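You operate a simulated robot arm through the tools that you are given. There is no shell and no other tool. Be economical: measure what you need, move in short steps, check, and stop when the job is done.

The job below is to be done with a simulated robot arm. You get a single attempt, and the scene is never put back.

TASK
Fix both stops of the bath board at mark 3.
Fine: both knobs end tight.
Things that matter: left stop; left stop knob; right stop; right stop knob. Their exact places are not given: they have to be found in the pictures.

Only the result counts: the job must be done as asked and must still hold three seconds after the hand-in. Knocking over, shifting, dropping, spilling or breaking anything else fails it.

THE ROBOT
A 6-joint arm with a fingered hand on a trunk, on a base that drives. Base frame: it is fixed to the floor where the robot stands at the start and does not move with it; the origin is under the middle of the robot, x ahead of it, y to its left, z up. Units: m, degrees, N and s.
With the tool pointing down near the work surface it reaches from about 0.14 to 0.66 m from the robot's upright axis, wherever it stands. Its first joint turns from -166.0 to 166.0 degrees. Places, roughly: left stop [0.6, 0.1, 1.1]; left stop knob [0.6, 0.1, 1.1]; right stop [0.6, -0.3, 1.1]; right stop knob [0.6, -0.3, 1.1]. Payload 4 kg.
The TCP is the grasp point between the finger pads, 0.026 m short of the fingertips. In the tool frame z runs along the fingers and y along their closing line. The gripper opens to 0.148 m. The gripper's body begins 0.073 m behind the TCP. The gripper is a hand of 3 fingers: y runs from the thumb to the fingers, the wrist lies at [0, 0, -0.239] in the tool frame, and closing takes about 1.5 s.
Orientation is that of the tool frame in the base frame, as a unit quaternion [w, x, y, z]. With the fingers straight down and closing along the base's y, the tool's x points along the base's -x, its y along +y and its z along -z.

THE INTERFACE
- The arm moves only by the tool send_rows. Its argument "steps" is a list of rows, each a list of 2 entries, a list of its own where there are three numbers: the shift along the tool's x, y, z in m, then the turn, a rotation vector about the tool's x, y, z in rad. In form: [[[dx, dy, dz], [rx, ry, rz]], ...]. A call has 1 to 12 rows; each row shifts and turns the commanded pose from where the row before left it, along the tool's axes as they then stand. "grip" is the closure in counts, from 0 (fully open) to 255 (shut), set as the call begins (left out, the last holds). Each row takes 0.2 s and may step no farther than 0.05 m and 8.6 degrees from the row before; otherwise, or with a gripper value out of range, the whole call is refused. Where a pose cannot be reached the arm comes as near as it can. A force on the tool above 40 N (or 10 N above the force at the start of the call, whichever is more), or a blocked arm, ends the call early, and 0.2 s more pass. The fingers move at their own pace (about 0.153 m/s each) and stop on an object; they squeeze with about 27 N. The grip force told is the motor's: it shows also when the fingers shut on nothing. Time passes only in rows, and 0.2 s behind the last, so rows that do not move let the fingers close. It gives the time, the measured TCP pose, the force on the tool (base axes), the opening and the grip force at its end, in the units of the frame above (readings bear some noise), with the torque about the TCP (base axes, N m) and any sound that the robot's microphone picked up.
- Cameras (640 x 400 px; columns grow to the right, rows downward): "scene" is now at [0.0578, 0.1897, 1.564]; the picture's right is [-0.31, -0.95, 0.00], its down [-0.42, 0.14, -0.90] and it looks along [0.85, -0.27, -0.44] (base axes); focal length 296 px, centre (320, 200). "wrist" rides on the gripper at [0.068, -0.039, -0.09] in the tool frame; the picture's right is [0.50, 0.87, 0.00], its down [-0.66, 0.38, -0.65] and it looks along [-0.57, 0.33, 0.76] (tool axes); focal length 222 px, centre (320, 200).
- grab_frame(camera): a new picture of that camera. The clock stands still meanwhile.
- move_column(by): slides the trunk up (or, below 0, down) by that many m; the arm and the scene camera ride with it, the base frame stays. It gives what a move gives, with no picture.
- roll_base(legs): drives the robot by 1 to 6 legs, each [ahead, left, turn to the left] in m, m and degrees, along the robot's own axes; the way and the turn of a leg run together, so that a leg with both is an arc; at most 1.5 m and 180 degrees a leg. The arm and the cameras ride along, it lands a little off, and it stops where it bumps. It gives what a move gives.
- move_fingers(finger1, finger2, thumb_bend): sets how far each is bent, from 0 (flat) to 1 (curled in); at 0.3 the hand is open as for a grip, at 0.7 the pads meet at the TCP. One left out holds its place. A second passes; each finger stops where it meets its share of the squeeze, and holds until it gets a number again. A gripper value or a shape takes the hand back. It gives what a move gives, with no picture; readings hold the bend of each and the force on the fingers (four entries, about 0 where the hand has none), thumb and palm.
- hand_shape(shape): the hand has 3 fingers and takes this shape, open, in about a second: jaw (thumb against the fingers, like two jaws); tri (thumb and two fingers); tip (a fingertip pinch); poke (one finger out to press); point (the index stretched); flat (the hand flat); cup (the hand cupped); fist (a fist). The gripper value then closes the fingers along that shape, each until it touches; the sizes above hold for jaw. It gives what a move gives, with no picture.
- head_to(pan, tilt): turns the head with the scene camera to pan (to the left, within 120 degrees either way) and tilt (down, from -29 to 69), counted from straight ahead of the robot. It gives what a move gives.
- pixel_to_xyz(camera, pixels): for up to 12 pixels [column, row] of the newest picture of that camera ("zoom" is the newest enlarged one), the place [x, y, z] in the base frame of the surface seen there, good to about 0.002 m, but the place of the scene camera against the robot may be out by one fixed shift of up to 0.012 m in any direction. The clock stands still meanwhile.
- enlarge(camera, box): a new picture of the part [left, top, right, bottom] of that camera's present view, enlarged. The clock stands still meanwhile.
- close_job(): hands the job in; it is judged then, once.

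Keep the steps short. Do not move on a guess: measure, check each grasp and each placing, and mend mistakes. In all there are 80 turns and 60 pictures (those below and enlarged ones count). Leave the gripper open and the arm clear of the work at the hand-in unless told otherwise, and finish with a single line.

The tools are called after "Call:" as name(argument=value, ...) on one line, values as JSON. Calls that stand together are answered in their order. send_rows: Moves the arm, as the interface text tells. Its arguments: {"type":"object","properties":{"steps":{"type":"array","items":{"type":"array"}},"grip":{"type":"number"}},"required":["steps"]} The other tools are called the same way: move_column (by) slides the trunk up or down; hand_shape (shape) gives the hand a shape; move_fingers (finger1, finger2, thumb_bend) moves the fingers one by one; roll_base (legs) drives the base; head_to (pan, tilt) turns the head that bears the scene camera; grab_frame (camera) takes a picture; pixel_to_xyz (camera, pixels) gives the place of the surface under pixels of a picture; enlarge (camera, box) takes an enlarged picture of a part of a camera's view; close_job () hands the job in.

At the start:

```text
time_s: 0.0
ee_pos: [0.3459, -0.0002, 1.3835]
tcp_rot: [0.001, 0.002, 1.0, -0.001]
wrist_force: [-0.2, -0.5, -0.4]
torque: [0.02, 0.01, -0.03]
finger_gap: 0.1476
grip_force: 0.1
shape: jaw
bend: [0.3, 0.3, 0.3]
finger forces: [0.0, 0.2, 0.0, 0.0, 0.1, 0.1]
trunk travel left (down, up): [-0.275, 0.042]
robot x, y, heading: [-0.0049, -0.0013, -0.1]
head pan, tilt: [-17.8, 26.4]
```

scene: 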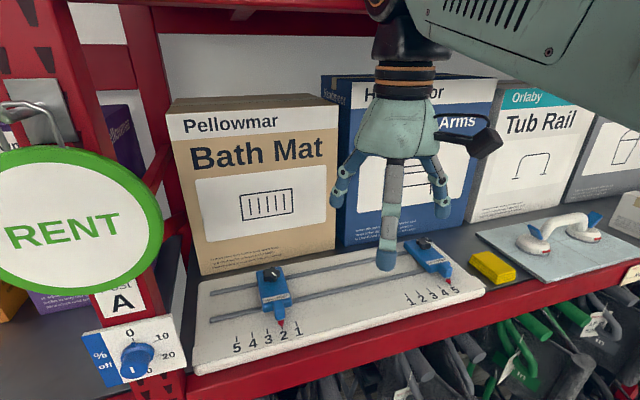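
wrist: 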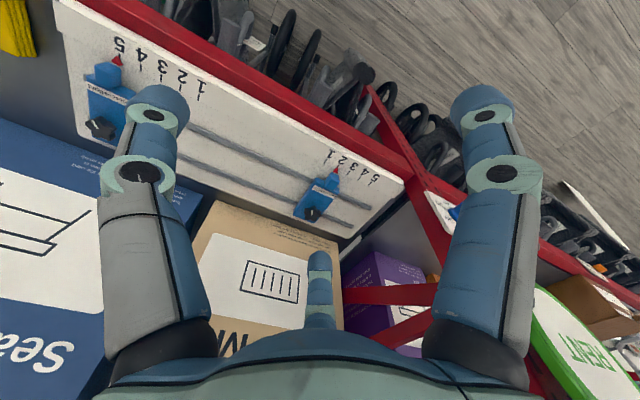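

I see the board with a left stop (pointer near 2) and a right stop (pointer near 5). I'll zoom in on both.

Call:
enlarge(camera="scene", box=[190, 250, 350, 360])

Call:
enlarge(camera="scene", box=[370, 220, 500, 310])

```text
3.64 times, centred on (270, 305) of scene
```

zoom: 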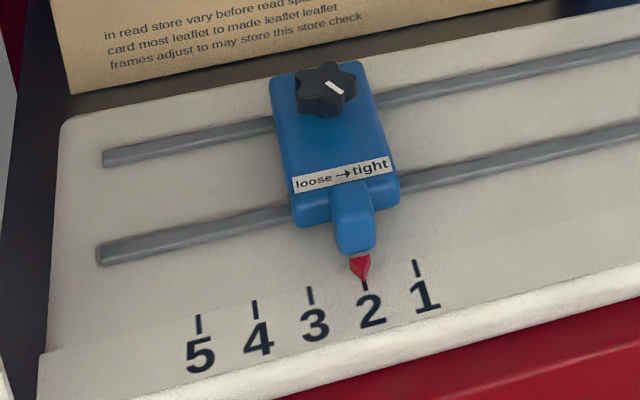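

```text
4.44 times, centred on (435, 265) of scene
```

zoom: 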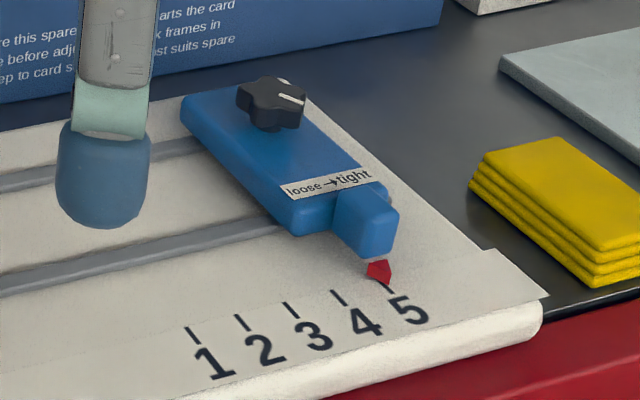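

Next I'll measure key points: right stop in the zoom (knob, tick marks, pointer), and left stop in the scene picture.

Call:
pixel_to_xyz(camera="zoom", pixels=[[270, 92], [293, 99], [258, 118], [230, 140], [195, 343], [242, 330], [295, 317], [341, 304], [390, 290], [380, 283], [375, 215], [545, 185]])

Call:
pixel_to_xyz(camera="scene", pixels=[[271, 273], [275, 290], [236, 338], [252, 334], [267, 330], [282, 327], [296, 323], [281, 323], [230, 320], [230, 360]])

```text
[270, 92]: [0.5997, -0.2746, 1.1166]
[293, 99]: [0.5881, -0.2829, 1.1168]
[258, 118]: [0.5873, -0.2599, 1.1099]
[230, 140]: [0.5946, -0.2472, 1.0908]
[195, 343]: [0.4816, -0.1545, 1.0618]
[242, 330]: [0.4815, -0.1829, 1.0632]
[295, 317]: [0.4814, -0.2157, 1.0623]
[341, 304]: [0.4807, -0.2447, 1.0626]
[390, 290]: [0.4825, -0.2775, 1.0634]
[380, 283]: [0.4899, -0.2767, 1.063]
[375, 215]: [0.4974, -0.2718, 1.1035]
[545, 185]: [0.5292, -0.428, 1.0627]
```

```text
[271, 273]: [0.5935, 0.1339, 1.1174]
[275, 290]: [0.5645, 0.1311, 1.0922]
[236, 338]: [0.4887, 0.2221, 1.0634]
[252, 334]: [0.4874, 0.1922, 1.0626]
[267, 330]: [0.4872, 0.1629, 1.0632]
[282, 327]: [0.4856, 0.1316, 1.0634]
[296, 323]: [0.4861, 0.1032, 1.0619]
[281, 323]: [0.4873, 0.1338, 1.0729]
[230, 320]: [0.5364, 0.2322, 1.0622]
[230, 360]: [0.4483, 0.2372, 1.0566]
```

Pitch is 30 mm: the left stop must go +0.030 in y, the right +0.06. I'll check the clearance to the boxes behind and to other parts of the stops.

Call:
pixel_to_xyz(camera="scene", pixels=[[230, 265], [320, 242], [255, 105], [355, 235], [460, 212], [470, 120], [330, 100], [203, 274], [490, 265], [205, 330]])

Call:
head_to(pan=-5, tilt=40)

```text
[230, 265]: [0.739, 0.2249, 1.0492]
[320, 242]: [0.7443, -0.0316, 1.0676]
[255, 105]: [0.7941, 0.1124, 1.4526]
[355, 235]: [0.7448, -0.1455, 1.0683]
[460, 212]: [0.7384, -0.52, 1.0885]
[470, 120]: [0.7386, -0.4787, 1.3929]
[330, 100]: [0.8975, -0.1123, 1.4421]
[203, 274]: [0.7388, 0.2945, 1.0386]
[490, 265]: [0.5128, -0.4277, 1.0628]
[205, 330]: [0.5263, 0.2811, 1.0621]
```

```text
time_s: 0.8
ee_pos: [0.3468, -0.0005, 1.3841]
tcp_rot: [0.0, 0.001, 1.0, 0.0]
wrist_force: [0.5, 0.3, -0.2]
torque: [0.01, 0.0, -0.03]
finger_gap: 0.1477
grip_force: 0.0
shape: jaw
bend: [0.3, 0.3, 0.3]
finger forces: [0.0, 0.0, 0.0, 0.1, 0.0, 0.0]
trunk travel left (down, up): [-0.275, 0.042]
robot x, y, heading: [-0.0002, -0.0014, -0.1]
head pan, tilt: [-5.0, 40.0]
```

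Boxes are at x≈0.74, so there's room. The scene camera may be offset, so I'll measure the same points through the wrist camera.

Call:
enlarge(camera="wrist", box=[270, 145, 390, 235])

Call:
grab_frame(camera="scene")

```text
4.44 times, centred on (330, 190) of wrist
```

zoom: 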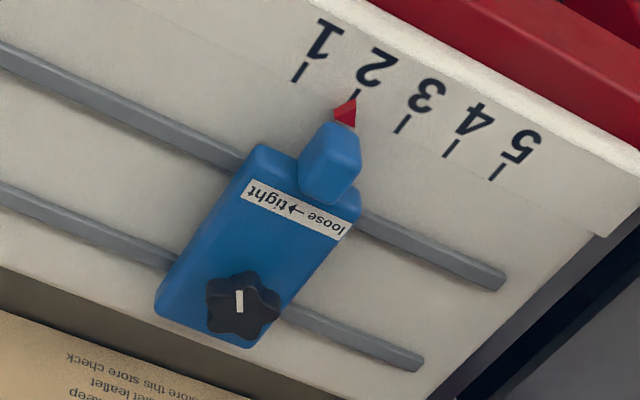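

```text
54 pictures are left
```

scene: 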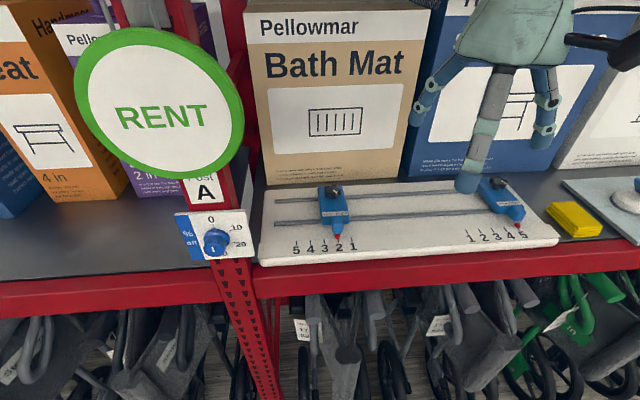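

Call:
pixel_to_xyz(camera="zoom", pixels=[[242, 302], [239, 292], [212, 285], [275, 290], [225, 330], [268, 325], [403, 124], [356, 95], [298, 71], [345, 110], [330, 150], [200, 260]])

Call:
pixel_to_xyz(camera="scene", pixels=[[334, 188], [310, 250], [324, 247], [338, 245], [351, 244], [212, 242]])

```text
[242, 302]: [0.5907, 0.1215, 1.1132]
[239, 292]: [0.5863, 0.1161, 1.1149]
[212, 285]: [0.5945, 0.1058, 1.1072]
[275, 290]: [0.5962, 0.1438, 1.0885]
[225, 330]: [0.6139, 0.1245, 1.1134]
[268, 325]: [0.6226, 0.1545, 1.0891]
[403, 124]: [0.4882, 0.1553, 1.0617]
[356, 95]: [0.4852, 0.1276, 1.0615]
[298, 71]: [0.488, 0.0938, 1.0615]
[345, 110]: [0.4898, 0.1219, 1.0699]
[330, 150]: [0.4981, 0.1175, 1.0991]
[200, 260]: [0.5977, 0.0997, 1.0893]
```

```text
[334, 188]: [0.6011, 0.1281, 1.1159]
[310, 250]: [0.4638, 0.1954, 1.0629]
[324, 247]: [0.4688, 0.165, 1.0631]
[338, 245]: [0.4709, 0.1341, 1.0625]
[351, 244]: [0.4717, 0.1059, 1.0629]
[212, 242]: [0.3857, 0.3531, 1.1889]
```

The wrist camera reads about 7 mm lower in y than the scene one, so I'll trust the wrist. Left knob centre is ≈ (0.597, 0.124), top ≈1.115. I'll lower the trunk 0.15 m so the arm can reach level into the shelf.

Call:
move_column(by=-0.15)

```text
time_s: 2.5
ee_pos: [0.3456, 0.002, 1.2335]
tcp_rot: [0.001, 0.001, 1.0, 0.001]
wrist_force: [-0.5, -0.7, 0.1]
torque: [0.01, 0.0, 0.03]
finger_gap: 0.1481
grip_force: 0.1
shape: jaw
bend: [0.3, 0.3, 0.3]
finger forces: [0.0, 0.1, 0.0, 0.0, 0.0, 0.0]
trunk travel left (down, up): [-0.125, 0.192]
robot x, y, heading: [-0.0018, 0.0018, -0.1]
head pan, tilt: [-5.0, 40.0]
```

Now I'll move above, and short of, the left knob (fingers at z≈1.21, well above it).

Call:
send_rows(steps=[[[-0.03, 0.02, 0], [0, 0, 0]], [[-0.03, 0.02, 0], [0, 0, 0]], [[-0.03, 0.02, 0], [0, 0, 0]], [[-0.03, 0.02, 0], [0, 0, 0]], [[-0.03, 0.02, 0], [0, 0, 0]], [[-0.03, 0.02, 0], [0, 0, 0]]], grip=0)

Call:
grab_frame(camera="wrist")

```text
time_s: 3.9
ee_pos: [0.4918, 0.1106, 1.2072]
tcp_rot: [0.001, 0.001, 1.0, 0.0]
wrist_force: [0.1, 1.1, -0.2]
torque: [-0.01, 0.02, 0.01]
finger_gap: 0.1477
grip_force: 0.1
shape: jaw
bend: [0.3, 0.3, 0.3]
finger forces: [0.1, 0.0, 0.0, 0.0, 0.0, 0.0]
out of reach, approached as far as the arm can: row 5, 6
trunk travel left (down, up): [-0.125, 0.192]
robot x, y, heading: [-0.0002, 0.0003, 0.2]
head pan, tilt: [-5.0, 40.0]
```

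```text
53 pictures are left
```

wrist: 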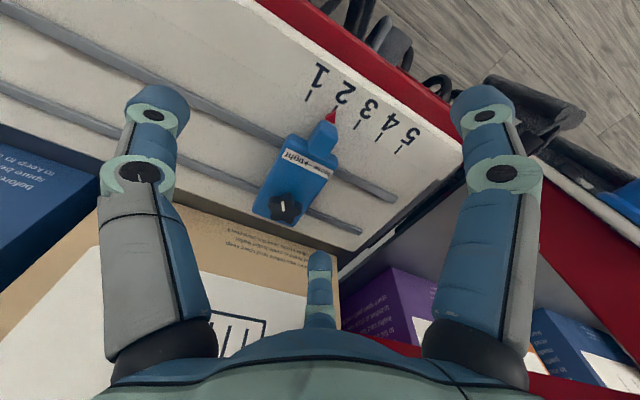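

The arm ran out of reach at this trunk height, and it sagged lower to reach farther. So a higher trunk gives more reach downwards; I'll raise it back 0.15.

Call:
move_column(by=0.15)

Call:
send_rows(steps=[[[0, 0, 0.04], [0, 0, 0]], [[0, 0, 0.04], [0, 0, 0]], [[0, 0, 0.04], [0, 0, 0]], [[-0.02, 0.0, 0], [0, 0, 0]]])

```text
time_s: 5.7
ee_pos: [0.4713, 0.107, 1.3295]
tcp_rot: [-0.037, -0.001, 0.999, -0.008]
wrist_force: [0.6, 0.5, 0.2]
torque: [0.02, 0.01, -0.02]
finger_gap: 0.148
grip_force: 0.1
shape: jaw
bend: [0.3, 0.3, 0.3]
finger forces: [0.0, 0.1, 0.1, 0.0, 0.0, 0.0]
trunk travel left (down, up): [-0.275, 0.042]
robot x, y, heading: [-0.0004, 0.0013, 0.2]
head pan, tilt: [-5.0, 40.0]
```

```text
time_s: 6.7
ee_pos: [0.5137, 0.1138, 1.2363]
tcp_rot: [0.001, 0.001, 1.0, 0.0]
wrist_force: [0.3, -0.5, -0.5]
torque: [0.01, 0.03, -0.02]
finger_gap: 0.148
grip_force: 0.0
shape: jaw
bend: [0.3, 0.3, 0.3]
finger forces: [0.1, 0.0, 0.0, 0.0, 0.0, 0.0]
trunk travel left (down, up): [-0.275, 0.042]
robot x, y, heading: [0.0001, -0.0019, -0.0]
head pan, tilt: [-5.0, 40.0]
```

Call:
send_rows(steps=[[[-0.02, 0.0, 0.01], [0, 0, 0]], [[-0.02, 0.0, 0.01], [0, 0, 0]], [[-0.02, 0.0, 0.01], [0, 0, 0]], [[-0.01, 0.0, 0.01], [0, 0, 0]]])

Call:
grab_frame(camera="wrist")

Call:
grab_frame(camera="scene")

```text
time_s: 7.7
ee_pos: [0.5823, 0.1115, 1.1962]
tcp_rot: [0.001, 0.0, 1.0, 0.0]
wrist_force: [0.6, -0.4, 0.0]
torque: [-0.01, 0.02, 0.01]
finger_gap: 0.1478
grip_force: 0.1
shape: jaw
bend: [0.3, 0.3, 0.3]
finger forces: [0.0, 0.0, 0.0, 0.0, 0.0, 0.0]
trunk travel left (down, up): [-0.275, 0.042]
robot x, y, heading: [-0.0022, 0.0017, 0.0]
head pan, tilt: [-5.0, 40.0]
```

```text
52 pictures are left
```

wrist: 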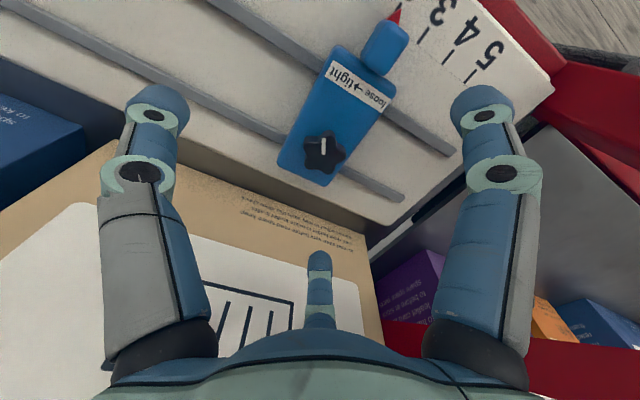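

```text
51 pictures are left
```

scene: 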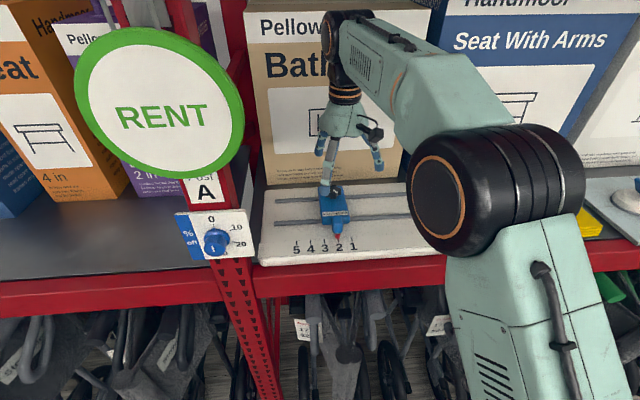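

Good reach now. I'll zoom the wrist view on the knob and measure it.

Call:
enlarge(camera="wrist", box=[264, 95, 384, 185])

```text
4.44 times, centred on (324, 140) of wrist
```

zoom: 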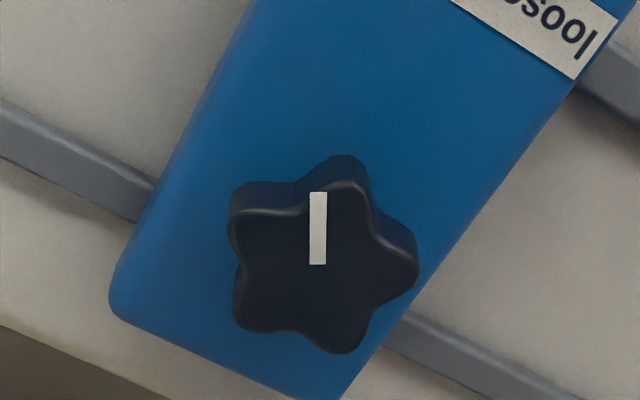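

Call:
pixel_to_xyz(camera="zoom", pixels=[[318, 198], [318, 262], [345, 185], [412, 280], [348, 345], [245, 320], [240, 218], [180, 200], [470, 200], [330, 385], [300, 100], [125, 300]])

```text
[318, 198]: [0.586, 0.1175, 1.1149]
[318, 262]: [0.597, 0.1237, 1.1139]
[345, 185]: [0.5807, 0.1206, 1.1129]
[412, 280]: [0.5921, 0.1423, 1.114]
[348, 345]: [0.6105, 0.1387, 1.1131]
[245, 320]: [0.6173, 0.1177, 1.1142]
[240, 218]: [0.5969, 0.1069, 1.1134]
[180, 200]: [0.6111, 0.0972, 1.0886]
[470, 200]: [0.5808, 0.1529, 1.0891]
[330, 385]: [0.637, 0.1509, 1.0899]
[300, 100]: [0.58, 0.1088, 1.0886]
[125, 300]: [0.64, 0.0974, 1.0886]
```

The knob has five lobes, centre (0.5995, 0.1252), top 1.114; stop top is 1.089, and the white mark points near-right. I'll move over it and come down with the hand open.

Call:
send_rows(steps=[[[-0.0172, 0.0137, 0.02], [0, 0, 0]], [[0, 0, 0.03], [0, 0, 0]], [[0, 0, 0.01], [0, 0, 0]], [[0, 0, 0], [0, 0, 0]]])

Call:
grab_frame(camera="wrist")

```text
time_s: 8.7
ee_pos: [0.6001, 0.1263, 1.1366]
tcp_rot: [0.001, 0.001, 1.0, 0.001]
wrist_force: [-0.1, -0.2, -0.9]
torque: [0.01, -0.01, -0.02]
finger_gap: 0.1479
grip_force: 0.1
shape: jaw
bend: [0.3, 0.3, 0.3]
finger forces: [0.0, 0.0, 0.1, 0.1, 0.1, 0.1]
trunk travel left (down, up): [-0.275, 0.042]
robot x, y, heading: [0.0054, 0.0006, -0.2]
head pan, tilt: [-5.0, 40.0]
```

```text
49 pictures are left
```

wrist: 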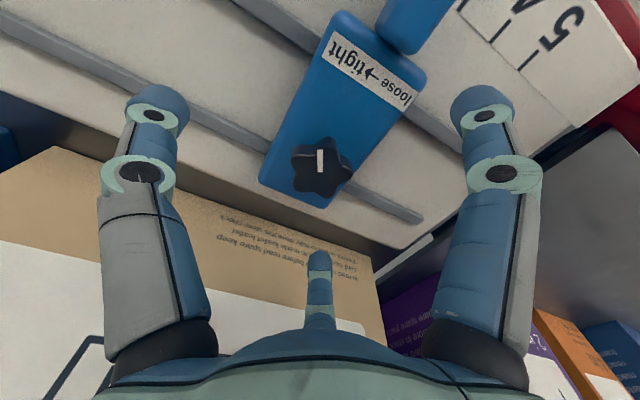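

Knob is centred between the fingers at about (320, 165). I'll descend to TCP z≈1.12 and close.

Call:
send_rows(steps=[[[0, 0, 0.008], [0, 0, 0]], [[0, 0, 0.008], [0, 0, 0]], [[0, 0, 0], [0, 0, 0]]])

Call:
send_rows(steps=[[[0, 0, 0], [0, 0, 0]], [[0, 0, 0], [0, 0, 0]], [[0, 0, 0], [0, 0, 0]], [[0, 0, 0], [0, 0, 0]], [[0, 0, 0], [0, 0, 0]], [[0, 0, 0], [0, 0, 0]], [[0, 0, 0], [0, 0, 0]], [[0, 0, 0], [0, 0, 0]]], grip=255)

Call:
grab_frame(camera="wrist")

```text
time_s: 9.5
ee_pos: [0.6011, 0.1258, 1.1208]
tcp_rot: [0.001, 0.001, 1.0, 0.0]
wrist_force: [1.0, 0.4, -0.2]
torque: [0.01, -0.02, 0.0]
finger_gap: 0.1478
grip_force: 0.1
shape: jaw
bend: [0.3, 0.3, 0.3]
finger forces: [0.1, 0.0, 0.0, 0.0, 0.1, 0.1]
trunk travel left (down, up): [-0.275, 0.042]
robot x, y, heading: [-0.004, 0.0019, -0.2]
head pan, tilt: [-5.0, 40.0]
```

```text
time_s: 11.3
ee_pos: [0.6018, 0.1255, 1.1211]
tcp_rot: [0.001, 0.0, 1.0, 0.0]
wrist_force: [-2.5, 0.0, -5.9]
torque: [-0.03, 0.05, 0.01]
finger_gap: 0.0337
grip_force: 27.2
shape: jaw
bend: [0.76, 0.76, 0.7]
finger forces: [24.5, 23.5, 0.0, 0.0, 24.4, 0.0]
trunk travel left (down, up): [-0.275, 0.042]
robot x, y, heading: [0.0009, 0.0007, 0.0]
head pan, tilt: [-5.0, 40.0]
```

```text
48 pictures are left
```

wrist: 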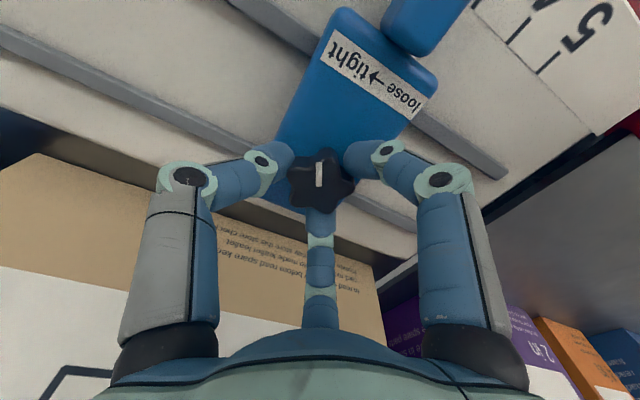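

All three fingers hold the knob (24 N each). Test: turn 5° clockwise (seen from above, +z of the tool) and read the torque.

Call:
send_rows(steps=[[[0, 0, 0], [0, 0, 0.045]], [[0, 0, 0], [0, 0, 0.045]]])

Call:
enlarge(camera="wrist", box=[240, 100, 400, 220])

```text
time_s: 11.9
ee_pos: [0.6009, 0.1262, 1.1204]
tcp_rot: [0.0, 0.046, 0.999, 0.0]
wrist_force: [3.0, 1.4, -4.1]
torque: [-0.03, -0.05, 0.21]
finger_gap: 0.0341
grip_force: 26.8
shape: jaw
bend: [0.76, 0.76, 0.7]
finger forces: [27.8, 23.3, 0.1, 0.1, 24.9, 0.0]
trunk travel left (down, up): [-0.275, 0.042]
robot x, y, heading: [-0.0008, 0.0031, 0.1]
head pan, tilt: [-5.0, 40.0]
```

```text
3.33 times, centred on (320, 160) of wrist
```

zoom: 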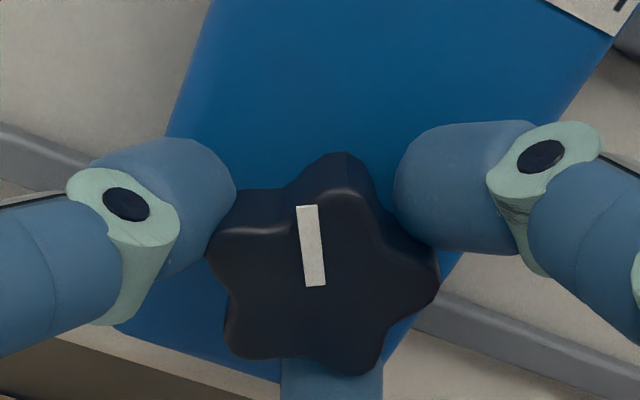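

Seen from the hand, the mark lagged about 5°, so the knob stayed put with torque 0.21. I'll try the other way: counterclockwise 15° in all.

Call:
send_rows(steps=[[[0, 0, 0], [0, 0, -0.045]], [[0, 0, 0], [0, 0, -0.045]], [[0, 0, 0], [0, 0, -0.045]], [[0, 0, 0], [0, 0, -0.045]]])

Call:
enlarge(camera="wrist", box=[240, 100, 400, 220])

```text
time_s: 12.9
ee_pos: [0.6003, 0.1255, 1.121]
tcp_rot: [0.0, -0.045, 0.999, 0.0]
wrist_force: [1.2, 1.9, -6.7]
torque: [0.0, -0.02, 0.01]
finger_gap: 0.034
grip_force: 26.5
shape: jaw
bend: [0.76, 0.76, 0.7]
finger forces: [25.2, 26.1, 0.0, 0.1, 24.2, 0.0]
trunk travel left (down, up): [-0.275, 0.042]
robot x, y, heading: [0.0033, 0.0005, -0.3]
head pan, tilt: [-5.0, 40.0]
```

```text
3.33 times, centred on (320, 160) of wrist
```

zoom: 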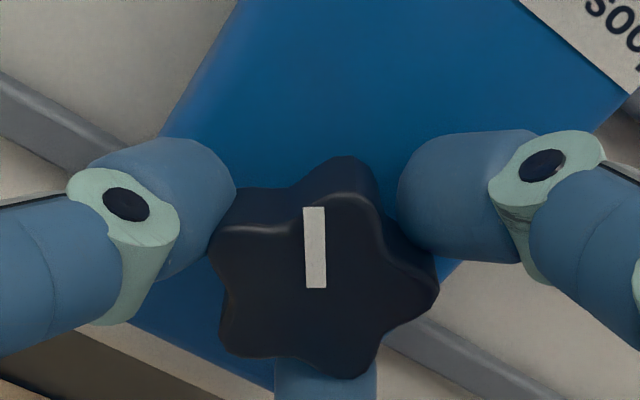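

The knob followed the hand counterclockwise with almost no torque, so that loosens it. Continuing 30° further.

Call:
send_rows(steps=[[[0, 0, 0], [0, 0, -0.09]], [[0, 0, 0], [0, 0, -0.09]], [[0, 0, 0], [0, 0, -0.09]], [[0, 0, 0], [0, 0, -0.09]], [[0, 0, 0], [0, 0, -0.09]], [[0, 0, 0], [0, 0, -0.09]]])

Call:
grab_frame(camera="wrist")

```text
time_s: 14.3
ee_pos: [0.6007, 0.126, 1.1197]
tcp_rot: [0.0, -0.31, 0.951, 0.0]
wrist_force: [-2.7, -0.3, -9.5]
torque: [-0.04, 0.01, -0.01]
finger_gap: 0.0338
grip_force: 26.7
shape: jaw
bend: [0.76, 0.76, 0.7]
finger forces: [26.2, 24.6, 0.0, 0.0, 24.5, 0.1]
trunk travel left (down, up): [-0.275, 0.042]
robot x, y, heading: [-0.0, -0.0016, 0.1]
head pan, tilt: [-5.0, 40.0]
```

```text
45 pictures are left
```

wrist: 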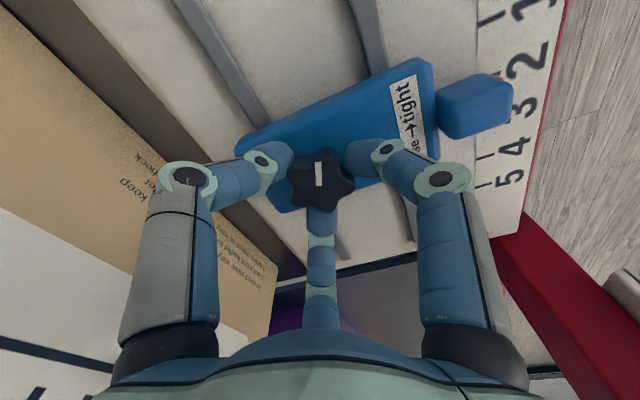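

The knob is turning freely with the hand (36° now). I'll loosen a further 31°.

Call:
send_rows(steps=[[[0, 0, 0], [0, 0, -0.09]], [[0, 0, 0], [0, 0, -0.09]], [[0, 0, 0], [0, 0, -0.09]], [[0, 0, 0], [0, 0, -0.09]], [[0, 0, 0], [0, 0, -0.09]], [[0, 0, 0], [0, 0, -0.09]]])

Call:
grab_frame(camera="wrist")

```text
time_s: 15.7
ee_pos: [0.6009, 0.1258, 1.122]
tcp_rot: [0.002, -0.553, 0.833, -0.001]
wrist_force: [-5.2, -1.2, -6.6]
torque: [-0.04, 0.1, -0.01]
finger_gap: 0.0339
grip_force: 26.8
shape: jaw
bend: [0.76, 0.76, 0.7]
finger forces: [28.0, 26.0, 0.0, 0.0, 23.5, 0.0]
trunk travel left (down, up): [-0.275, 0.042]
robot x, y, heading: [-0.001, 0.0012, -0.1]
head pan, tilt: [-5.0, 40.0]
```

```text
44 pictures are left
```

wrist: 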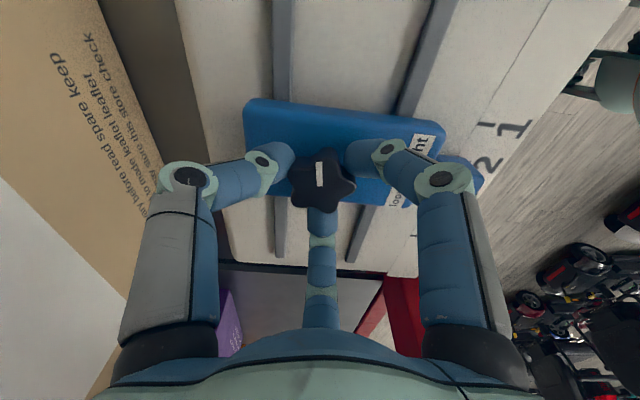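

67° loosened with no torque. Test slide: 6 mm in base +y (tool −0.0055, +0.0023), watching the force.

Call:
send_rows(steps=[[[-0.00277, 0.00116, 0], [0, 0, 0]], [[-0.00277, 0.00116, 0], [0, 0, 0]]])

Call:
enlarge(camera="scene", box=[270, 170, 390, 260])

```text
time_s: 16.3
ee_pos: [0.6011, 0.1308, 1.1211]
tcp_rot: [0.001, -0.552, 0.834, 0.0]
wrist_force: [-5.9, -1.4, -5.3]
torque: [-0.06, 0.11, 0.01]
finger_gap: 0.0337
grip_force: 26.6
shape: jaw
bend: [0.76, 0.76, 0.7]
finger forces: [28.4, 25.8, 0.0, 0.0, 23.4, 0.1]
trunk travel left (down, up): [-0.275, 0.042]
robot x, y, heading: [-0.0006, -0.0003, -0.1]
head pan, tilt: [-5.0, 40.0]
```

```text
4.44 times, centred on (330, 215) of scene
```

zoom: 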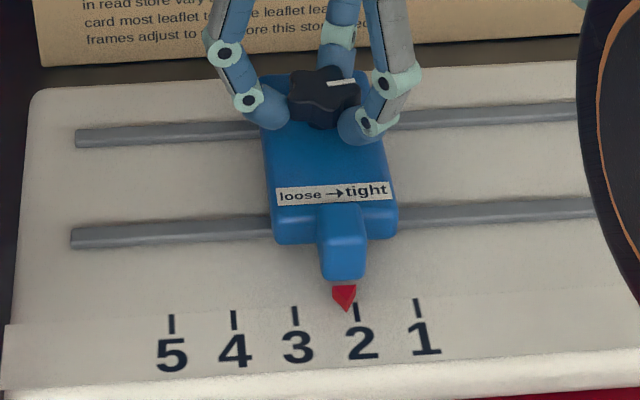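

It slides freely. I'll measure the pointer tip against tick 3.

Call:
pixel_to_xyz(camera="zoom", pixels=[[347, 303], [356, 312], [295, 315], [234, 320], [327, 250], [360, 250], [343, 275]])

```text
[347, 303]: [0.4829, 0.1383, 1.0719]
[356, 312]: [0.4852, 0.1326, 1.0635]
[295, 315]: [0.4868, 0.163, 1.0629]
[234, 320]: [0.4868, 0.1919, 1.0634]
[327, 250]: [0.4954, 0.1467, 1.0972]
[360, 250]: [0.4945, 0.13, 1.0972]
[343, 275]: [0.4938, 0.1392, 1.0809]
```

Pointer y≈0.1385, tick 3 y≈0.163: slide 24.5 mm more.

Call:
send_rows(steps=[[[-0.00565, 0.00237, 0], [0, 0, 0]], [[-0.00565, 0.00237, 0], [0, 0, 0]], [[-0.00565, 0.00237, 0], [0, 0, 0]], [[-0.00565, 0.00237, 0], [0, 0, 0]], [[0, 0, 0], [0, 0, 0]]])

Call:
enlarge(camera="scene", box=[290, 215, 350, 260])

```text
time_s: 17.5
ee_pos: [0.6007, 0.1566, 1.1205]
tcp_rot: [0.001, -0.552, 0.834, 0.0]
wrist_force: [-5.5, -1.4, -3.9]
torque: [-0.03, 0.1, -0.02]
finger_gap: 0.0338
grip_force: 27.1
shape: jaw
bend: [0.76, 0.76, 0.7]
finger forces: [28.1, 26.0, 0.0, 0.0, 23.6, 0.0]
trunk travel left (down, up): [-0.275, 0.042]
robot x, y, heading: [0.0027, -0.0033, -0.1]
head pan, tilt: [-5.0, 40.0]
```

```text
8.89 times, centred on (320, 238) of scene
```

zoom: 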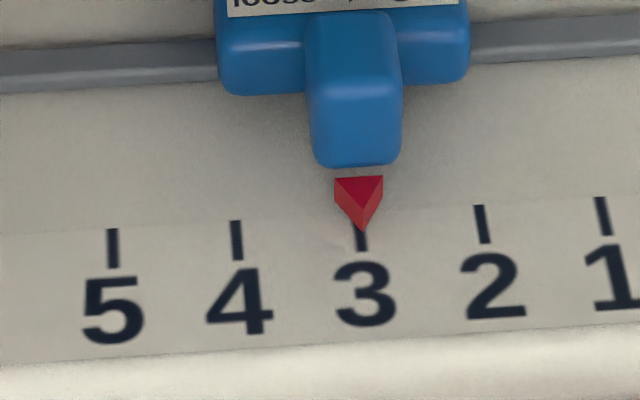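

Pointer sits right on tick 3. Now tightening: turning clockwise back 67° in steps.

Call:
send_rows(steps=[[[0, 0, 0], [0, 0, 0.09]], [[0, 0, 0], [0, 0, 0.09]], [[0, 0, 0], [0, 0, 0.09]], [[0, 0, 0], [0, 0, 0.09]], [[0, 0, 0], [0, 0, 0.09]], [[0, 0, 0], [0, 0, 0.09]], [[0, 0, 0], [0, 0, 0.09]], [[0, 0, 0], [0, 0, 0.09]], [[0, 0, 0], [0, 0, 0.09]], [[0, 0, 0], [0, 0, 0.09]], [[0, 0, 0], [0, 0, 0.09]], [[0, 0, 0], [0, 0, 0.09]]])

Call:
grab_frame(camera="wrist")

```text
time_s: 20.1
ee_pos: [0.6018, 0.1562, 1.1204]
tcp_rot: [0.001, -0.043, 0.999, -0.001]
wrist_force: [1.6, -0.8, -6.1]
torque: [-0.06, -0.01, 0.03]
finger_gap: 0.034
grip_force: 27.1
shape: jaw
bend: [0.76, 0.76, 0.7]
finger forces: [24.7, 25.4, 0.1, 0.1, 27.3, 0.0]
trunk travel left (down, up): [-0.275, 0.042]
robot x, y, heading: [0.0019, -0.0005, -0.0]
head pan, tilt: [-5.0, 40.0]
```

```text
41 pictures are left
```

wrist: 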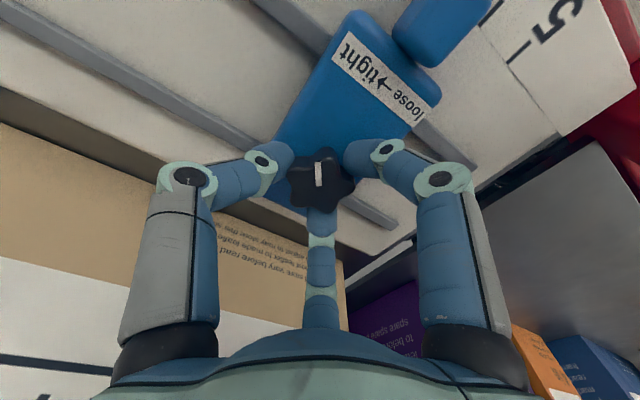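

Back at −5°; torque is still low. Turning on clockwise in 2.6° rows to feel the stop.

Call:
send_rows(steps=[[[0, 0, 0], [0, 0, 0.045]], [[0, 0, 0], [0, 0, 0.045]], [[0, 0, 0], [0, 0, 0.045]], [[0, 0, 0], [0, 0, 0.045]]])

Call:
enlarge(camera="wrist", box=[240, 100, 400, 220])

```text
time_s: 21.1
ee_pos: [0.6017, 0.1562, 1.1217]
tcp_rot: [0.0, 0.045, 0.999, 0.0]
wrist_force: [4.0, -1.3, -3.6]
torque: [-0.07, -0.05, 0.24]
finger_gap: 0.0335
grip_force: 27.4
shape: jaw
bend: [0.76, 0.76, 0.7]
finger forces: [27.1, 23.1, 0.1, 0.1, 27.4, 0.1]
trunk travel left (down, up): [-0.275, 0.042]
robot x, y, heading: [-0.0024, -0.0019, 0.0]
head pan, tilt: [-5.0, 40.0]
```

```text
3.33 times, centred on (320, 160) of wrist
```

zoom: 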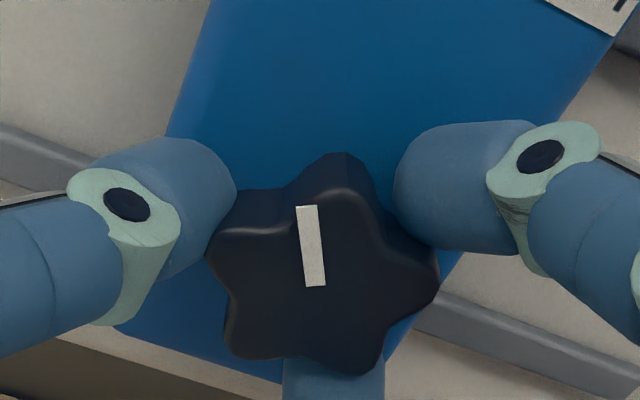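

Same torque and lag as in the first test, i.e. the original tight place. I'll push 5° more to confirm it is a hard stop.

Call:
send_rows(steps=[[[0, 0, 0], [0, 0, 0.045]], [[0, 0, 0], [0, 0, 0.045]], [[0, 0, 0], [0, 0, 0]]])

Call:
enlarge(camera="wrist", box=[240, 100, 400, 220])

Call:
enlarge(camera="scene", box=[290, 215, 350, 260])

```text
time_s: 21.9
ee_pos: [0.6027, 0.1567, 1.1205]
tcp_rot: [0.001, 0.091, 0.996, 0.001]
wrist_force: [10.5, -1.9, -1.9]
torque: [-0.07, -0.14, 0.41]
finger_gap: 0.0332
grip_force: 26.6
shape: jaw
bend: [0.75, 0.76, 0.7]
finger forces: [29.7, 23.5, 0.0, 0.1, 28.3, 0.1]
trunk travel left (down, up): [-0.275, 0.042]
robot x, y, heading: [-0.0023, -0.0011, -0.1]
head pan, tilt: [-5.0, 40.0]
```

```text
3.33 times, centred on (320, 160) of wrist
```

zoom: 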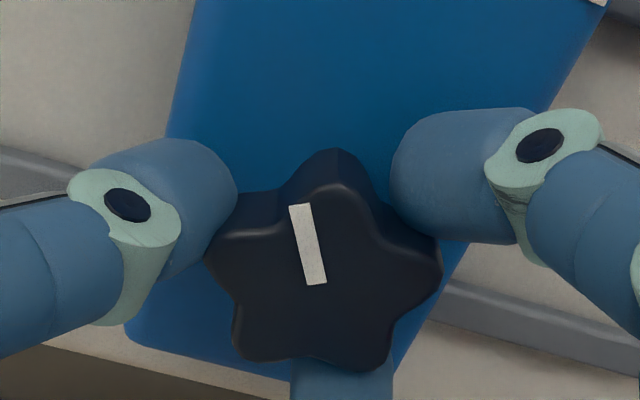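

```text
8.89 times, centred on (320, 238) of scene
```

zoom: 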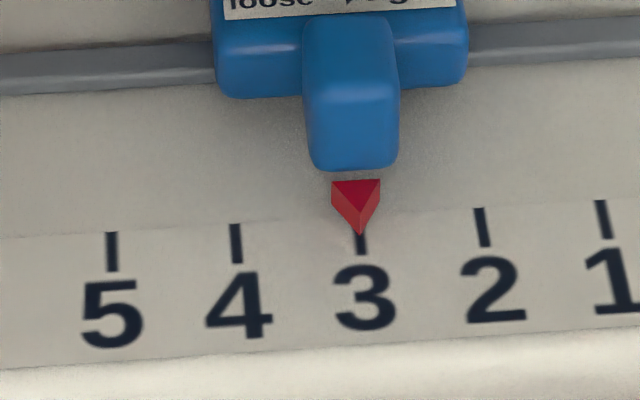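

It's a hard stop (torque 0.41, knob still). The stop is on 3. Opening the fingers here, then rising straight up.

Call:
send_rows(steps=[[[0, 0, 0], [0, 0, 0]], [[0, 0, 0], [0, 0, 0]], [[0, 0, 0], [0, 0, 0]], [[0, 0, 0], [0, 0, 0]], [[0, 0, 0], [0, 0, 0]], [[0, 0, 0], [0, 0, 0]], [[0, 0, -0.03], [0, 0, 0]], [[0, 0, -0.03], [0, 0, 0]], [[0, 0, -0.02], [0, 0, 0]]], grip=0)

Call:
enlarge(camera="scene", box=[270, 170, 390, 260])

Call:
grab_frame(camera="wrist")

```text
time_s: 23.9
ee_pos: [0.6008, 0.1565, 1.2008]
tcp_rot: [0.001, 0.09, 0.996, 0.0]
wrist_force: [0.0, 0.9, 0.0]
torque: [0.02, 0.0, 0.01]
finger_gap: 0.1478
grip_force: 0.0
shape: jaw
bend: [0.3, 0.3, 0.3]
finger forces: [0.0, 0.1, 0.0, 0.0, 0.1, 0.1]
trunk travel left (down, up): [-0.275, 0.042]
robot x, y, heading: [-0.0002, -0.0012, 0.2]
head pan, tilt: [-5.0, 40.0]
```

```text
4.44 times, centred on (330, 215) of scene
```

zoom: 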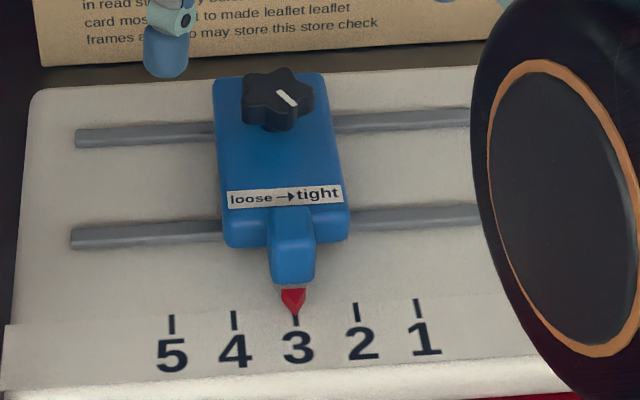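

```text
36 pictures are left
```

wrist: 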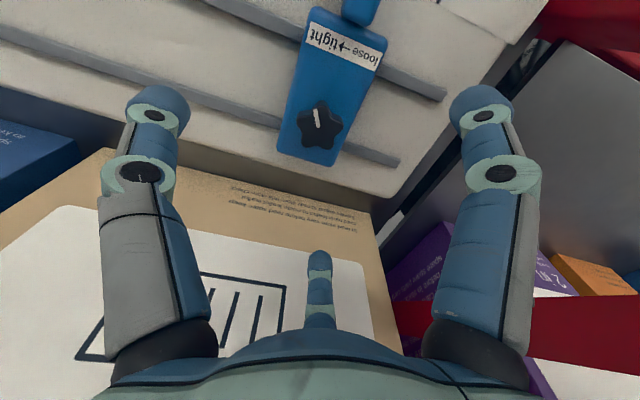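

Left stop is done: on 3, mark back at tight. The right knob is too far for the arm from here, so I'll draw the arm back and up, then drive 0.27 m to the right.

Call:
send_rows(steps=[[[0, 0, -0.02], [0, 0, -0.09]], [[0, 0, -0.02], [0, 0, -0.091]], [[0.04, 0, 0], [0, 0, 0]], [[0.04, -0.02, 0], [0, 0, 0]], [[0.04, -0.03, 0], [0, 0, 0]], [[0, -0.03, 0], [0, 0, 0]]])

Call:
roll_base(legs=[[0, -0.27, 0]])

Call:
head_to(pan=15, tilt=40)

Call:
grab_frame(camera="scene")

Call:
grab_frame(camera="wrist")

```text
time_s: 25.3
ee_pos: [0.4696, 0.0749, 1.2333]
tcp_rot: [0.001, 0.0, 1.0, 0.001]
wrist_force: [0.4, 0.5, 0.3]
torque: [0.02, 0.01, -0.01]
finger_gap: 0.1479
grip_force: 0.0
shape: jaw
bend: [0.3, 0.3, 0.3]
finger forces: [0.0, 0.0, 0.0, 0.0, 0.1, 0.0]
out of reach, approached as far as the arm can: row 1, 2
trunk travel left (down, up): [-0.275, 0.042]
robot x, y, heading: [0.0002, -0.0032, -0.1]
head pan, tilt: [-5.0, 40.0]
```

```text
time_s: 28.2
ee_pos: [0.4694, -0.1986, 1.2347]
tcp_rot: [0.0, 0.001, 1.0, 0.0]
wrist_force: [-0.2, -1.1, 0.1]
torque: [0.01, 0.01, 0.02]
finger_gap: 0.148
grip_force: 0.0
shape: jaw
bend: [0.3, 0.3, 0.3]
finger forces: [0.0, 0.0, 0.0, 0.1, 0.1, 0.0]
trunk travel left (down, up): [-0.275, 0.042]
robot x, y, heading: [0.002, -0.2724, -0.3]
head pan, tilt: [-5.0, 40.0]
```

```text
time_s: 29.1
ee_pos: [0.4687, -0.1967, 1.2347]
tcp_rot: [0.001, 0.002, 1.0, 0.0]
wrist_force: [-0.3, 0.3, 0.0]
torque: [-0.01, 0.0, 0.02]
finger_gap: 0.148
grip_force: 0.0
shape: jaw
bend: [0.3, 0.3, 0.3]
finger forces: [0.0, 0.1, 0.1, 0.1, 0.0, 0.0]
trunk travel left (down, up): [-0.275, 0.042]
robot x, y, heading: [0.0001, -0.2714, 0.1]
head pan, tilt: [15.0, 40.0]
```

```text
35 pictures are left
```

scene: 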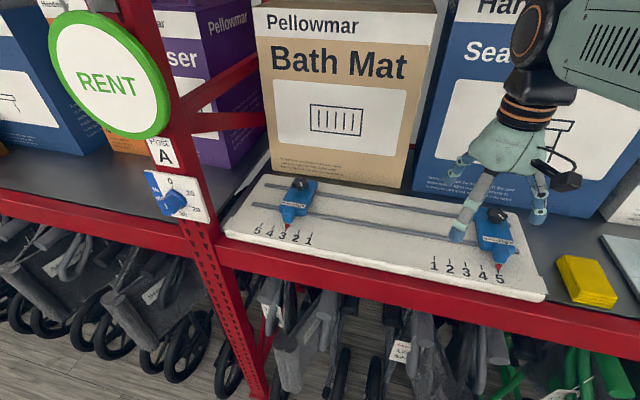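

```text
34 pictures are left
```

wrist: 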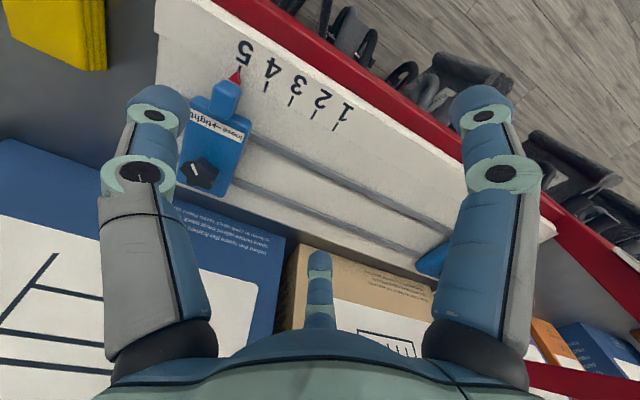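

Base is now at y≈−0.271. I'll move the hand toward the right knob, staying high (z≈1.20).

Call:
send_rows(steps=[[[-0.025, -0.022, 0.01], [0, 0, 0]], [[-0.025, -0.022, 0.01], [0, 0, 0]], [[-0.025, -0.022, 0.01], [0, 0, 0]], [[-0.03, -0.021, 0.005], [0, 0, 0]]])

Call:
enlarge(camera="wrist", box=[240, 95, 400, 215])

```text
time_s: 30.1
ee_pos: [0.5763, -0.2849, 1.1996]
tcp_rot: [0.001, 0.002, 1.0, 0.001]
wrist_force: [0.1, -0.5, 0.3]
torque: [-0.01, 0.02, 0.02]
finger_gap: 0.148
grip_force: 0.1
shape: jaw
bend: [0.3, 0.3, 0.3]
finger forces: [0.0, 0.1, 0.1, 0.1, 0.0, 0.1]
trunk travel left (down, up): [-0.275, 0.042]
robot x, y, heading: [-0.0002, -0.2729, 0.1]
head pan, tilt: [15.0, 40.0]
```

```text
3.33 times, centred on (320, 155) of wrist
```

zoom: 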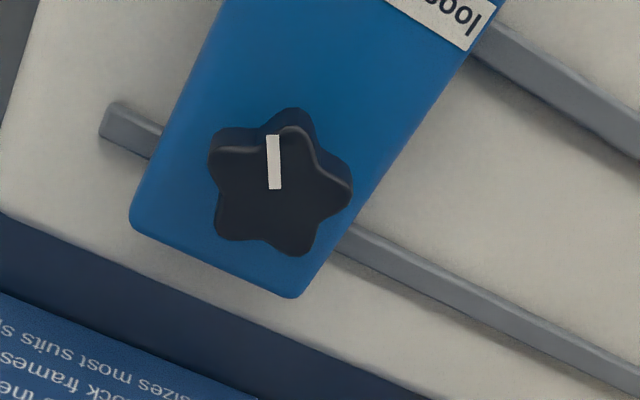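

Call:
pixel_to_xyz(camera="zoom", pixels=[[273, 138], [275, 185], [293, 130], [345, 196], [303, 250], [222, 236], [215, 150], [150, 180], [370, 190]])

```text
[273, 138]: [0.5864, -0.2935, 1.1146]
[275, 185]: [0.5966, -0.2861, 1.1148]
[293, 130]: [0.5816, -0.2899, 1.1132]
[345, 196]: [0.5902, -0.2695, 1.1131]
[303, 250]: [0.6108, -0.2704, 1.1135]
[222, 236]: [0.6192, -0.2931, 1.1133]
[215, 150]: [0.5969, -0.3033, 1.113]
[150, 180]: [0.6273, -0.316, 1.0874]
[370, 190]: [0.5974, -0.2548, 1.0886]
```

Right knob centre is (0.600, −0.285). Centre over it, descend to 1.1205 and close.

Call:
send_rows(steps=[[[-0.0235, -0.0005, 0.0], [0, 0, 0]], [[0, 0, 0.03], [0, 0, 0]], [[0, 0, 0.03], [0, 0, 0]], [[0, 0, 0.01], [0, 0, 0]], [[0, 0, 0.009], [0, 0, 0]], [[0, 0, 0], [0, 0, 0]]])

Call:
send_rows(steps=[[[0, 0, 0], [0, 0, 0]], [[0, 0, 0], [0, 0, 0]], [[0, 0, 0], [0, 0, 0]], [[0, 0, 0], [0, 0, 0]], [[0, 0, 0], [0, 0, 0]], [[0, 0, 0], [0, 0, 0]], [[0, 0, 0], [0, 0, 0]], [[0, 0, 0], [0, 0, 0]]], grip=255)

Call:
grab_frame(camera="wrist")

```text
time_s: 31.5
ee_pos: [0.5979, -0.2831, 1.1218]
tcp_rot: [0.001, 0.001, 1.0, 0.0]
wrist_force: [0.9, 0.2, 0.9]
torque: [0.0, 0.0, -0.03]
finger_gap: 0.1477
grip_force: 0.0
shape: jaw
bend: [0.3, 0.3, 0.3]
finger forces: [0.1, 0.0, 0.0, 0.0, 0.0, 0.1]
trunk travel left (down, up): [-0.275, 0.042]
robot x, y, heading: [0.0014, -0.2749, -0.0]
head pan, tilt: [15.0, 40.0]
```

```text
time_s: 33.3
ee_pos: [0.5957, -0.284, 1.1223]
tcp_rot: [0.001, 0.001, 1.0, 0.001]
wrist_force: [-1.5, -0.5, -4.2]
torque: [0.01, 0.02, 0.04]
finger_gap: 0.033
grip_force: 27.2
shape: jaw
bend: [0.75, 0.76, 0.7]
finger forces: [24.2, 23.6, 0.0, 0.0, 24.5, 0.0]
trunk travel left (down, up): [-0.275, 0.042]
robot x, y, heading: [0.0005, -0.2735, 0.1]
head pan, tilt: [15.0, 40.0]
```

```text
32 pictures are left
```

wrist: 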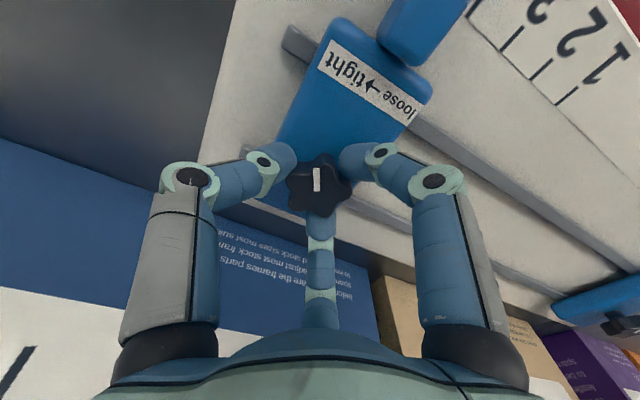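

Held the same way, with the mark at the same angle as the left one was when tight. Loosening counterclockwise 31°.

Call:
send_rows(steps=[[[0, 0, 0], [0, 0, -0.045]], [[0, 0, 0], [0, 0, -0.09]], [[0, 0, 0], [0, 0, -0.09]], [[0, 0, 0], [0, 0, -0.09]], [[0, 0, 0], [0, 0, -0.09]], [[0, 0, 0], [0, 0, -0.09]], [[0, 0, 0], [0, 0, -0.045]]])

Call:
grab_frame(camera="wrist")

```text
time_s: 34.9
ee_pos: [0.5965, -0.286, 1.1213]
tcp_rot: [0.003, -0.266, 0.964, 0.001]
wrist_force: [2.1, -1.5, -0.3]
torque: [-0.06, -0.05, 0.0]
finger_gap: 0.0331
grip_force: 26.9
shape: jaw
bend: [0.75, 0.76, 0.7]
finger forces: [23.9, 25.1, 0.0, 0.0, 26.7, 0.0]
trunk travel left (down, up): [-0.275, 0.042]
robot x, y, heading: [-0.0023, -0.2699, -0.1]
head pan, tilt: [15.0, 40.0]
```

```text
31 pictures are left
```

wrist: 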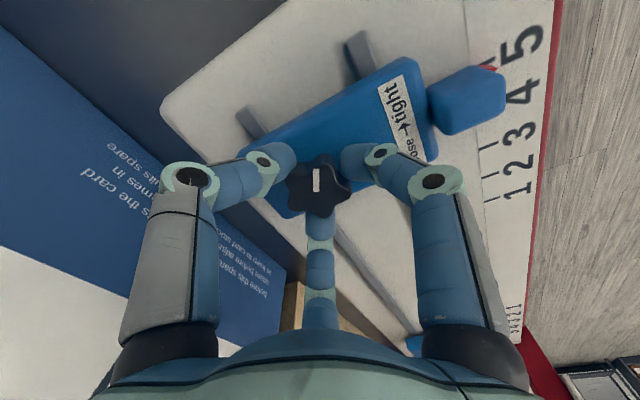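

Turning freely. Another 36° to match the left side.

Call:
send_rows(steps=[[[0, 0, 0], [0, 0, -0.09]], [[0, 0, 0], [0, 0, -0.09]], [[0, 0, 0], [0, 0, -0.09]], [[0, 0, 0], [0, 0, -0.09]], [[0, 0, 0], [0, 0, -0.09]], [[0, 0, 0], [0, 0, -0.09]], [[0, 0, 0], [0, 0, -0.09]]])

Call:
enlarge(camera="scene", box=[420, 200, 540, 290])

```text
time_s: 36.5
ee_pos: [0.5984, -0.2842, 1.1213]
tcp_rot: [0.001, -0.552, 0.834, 0.0]
wrist_force: [5.3, -1.5, 5.4]
torque: [-0.01, -0.15, -0.04]
finger_gap: 0.0331
grip_force: 27.5
shape: jaw
bend: [0.75, 0.76, 0.7]
finger forces: [24.0, 25.6, 0.0, 0.0, 29.7, 0.0]
trunk travel left (down, up): [-0.275, 0.042]
robot x, y, heading: [0.0007, -0.2708, 0.1]
head pan, tilt: [15.0, 40.0]
```

```text
4.44 times, centred on (480, 245) of scene
```

zoom: 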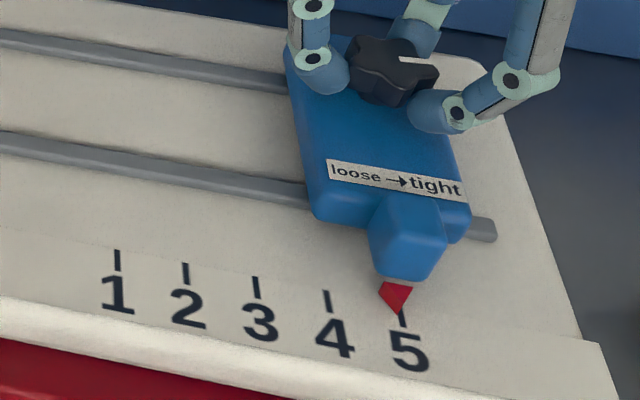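

Knob is loose. Test slide of 6 mm in +y.

Call:
send_rows(steps=[[[-0.00277, 0.00116, 0], [0, 0, 0]], [[-0.00277, 0.00116, 0], [0, 0, 0]]])

Call:
enlarge(camera="scene", box=[420, 200, 540, 290])

```text
time_s: 37.1
ee_pos: [0.5971, -0.2787, 1.1209]
tcp_rot: [0.002, -0.551, 0.834, 0.0]
wrist_force: [7.8, -1.0, 4.9]
torque: [-0.04, -0.24, -0.01]
finger_gap: 0.0332
grip_force: 26.9
shape: jaw
bend: [0.75, 0.76, 0.7]
finger forces: [23.6, 24.9, 0.0, 0.0, 30.9, 0.0]
trunk travel left (down, up): [-0.275, 0.042]
robot x, y, heading: [0.0008, -0.2726, -0.0]
head pan, tilt: [15.0, 40.0]
```

```text
4.44 times, centred on (480, 245) of scene
```

zoom: 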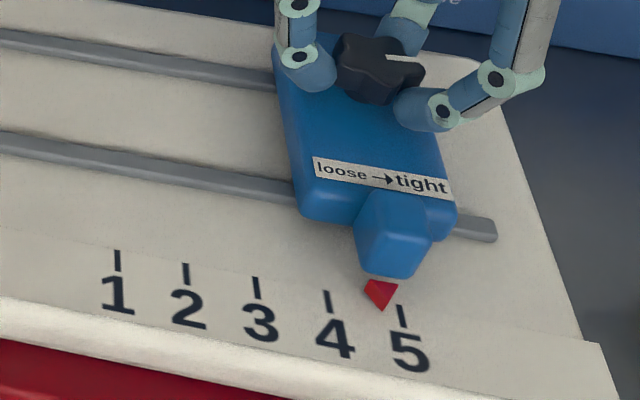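

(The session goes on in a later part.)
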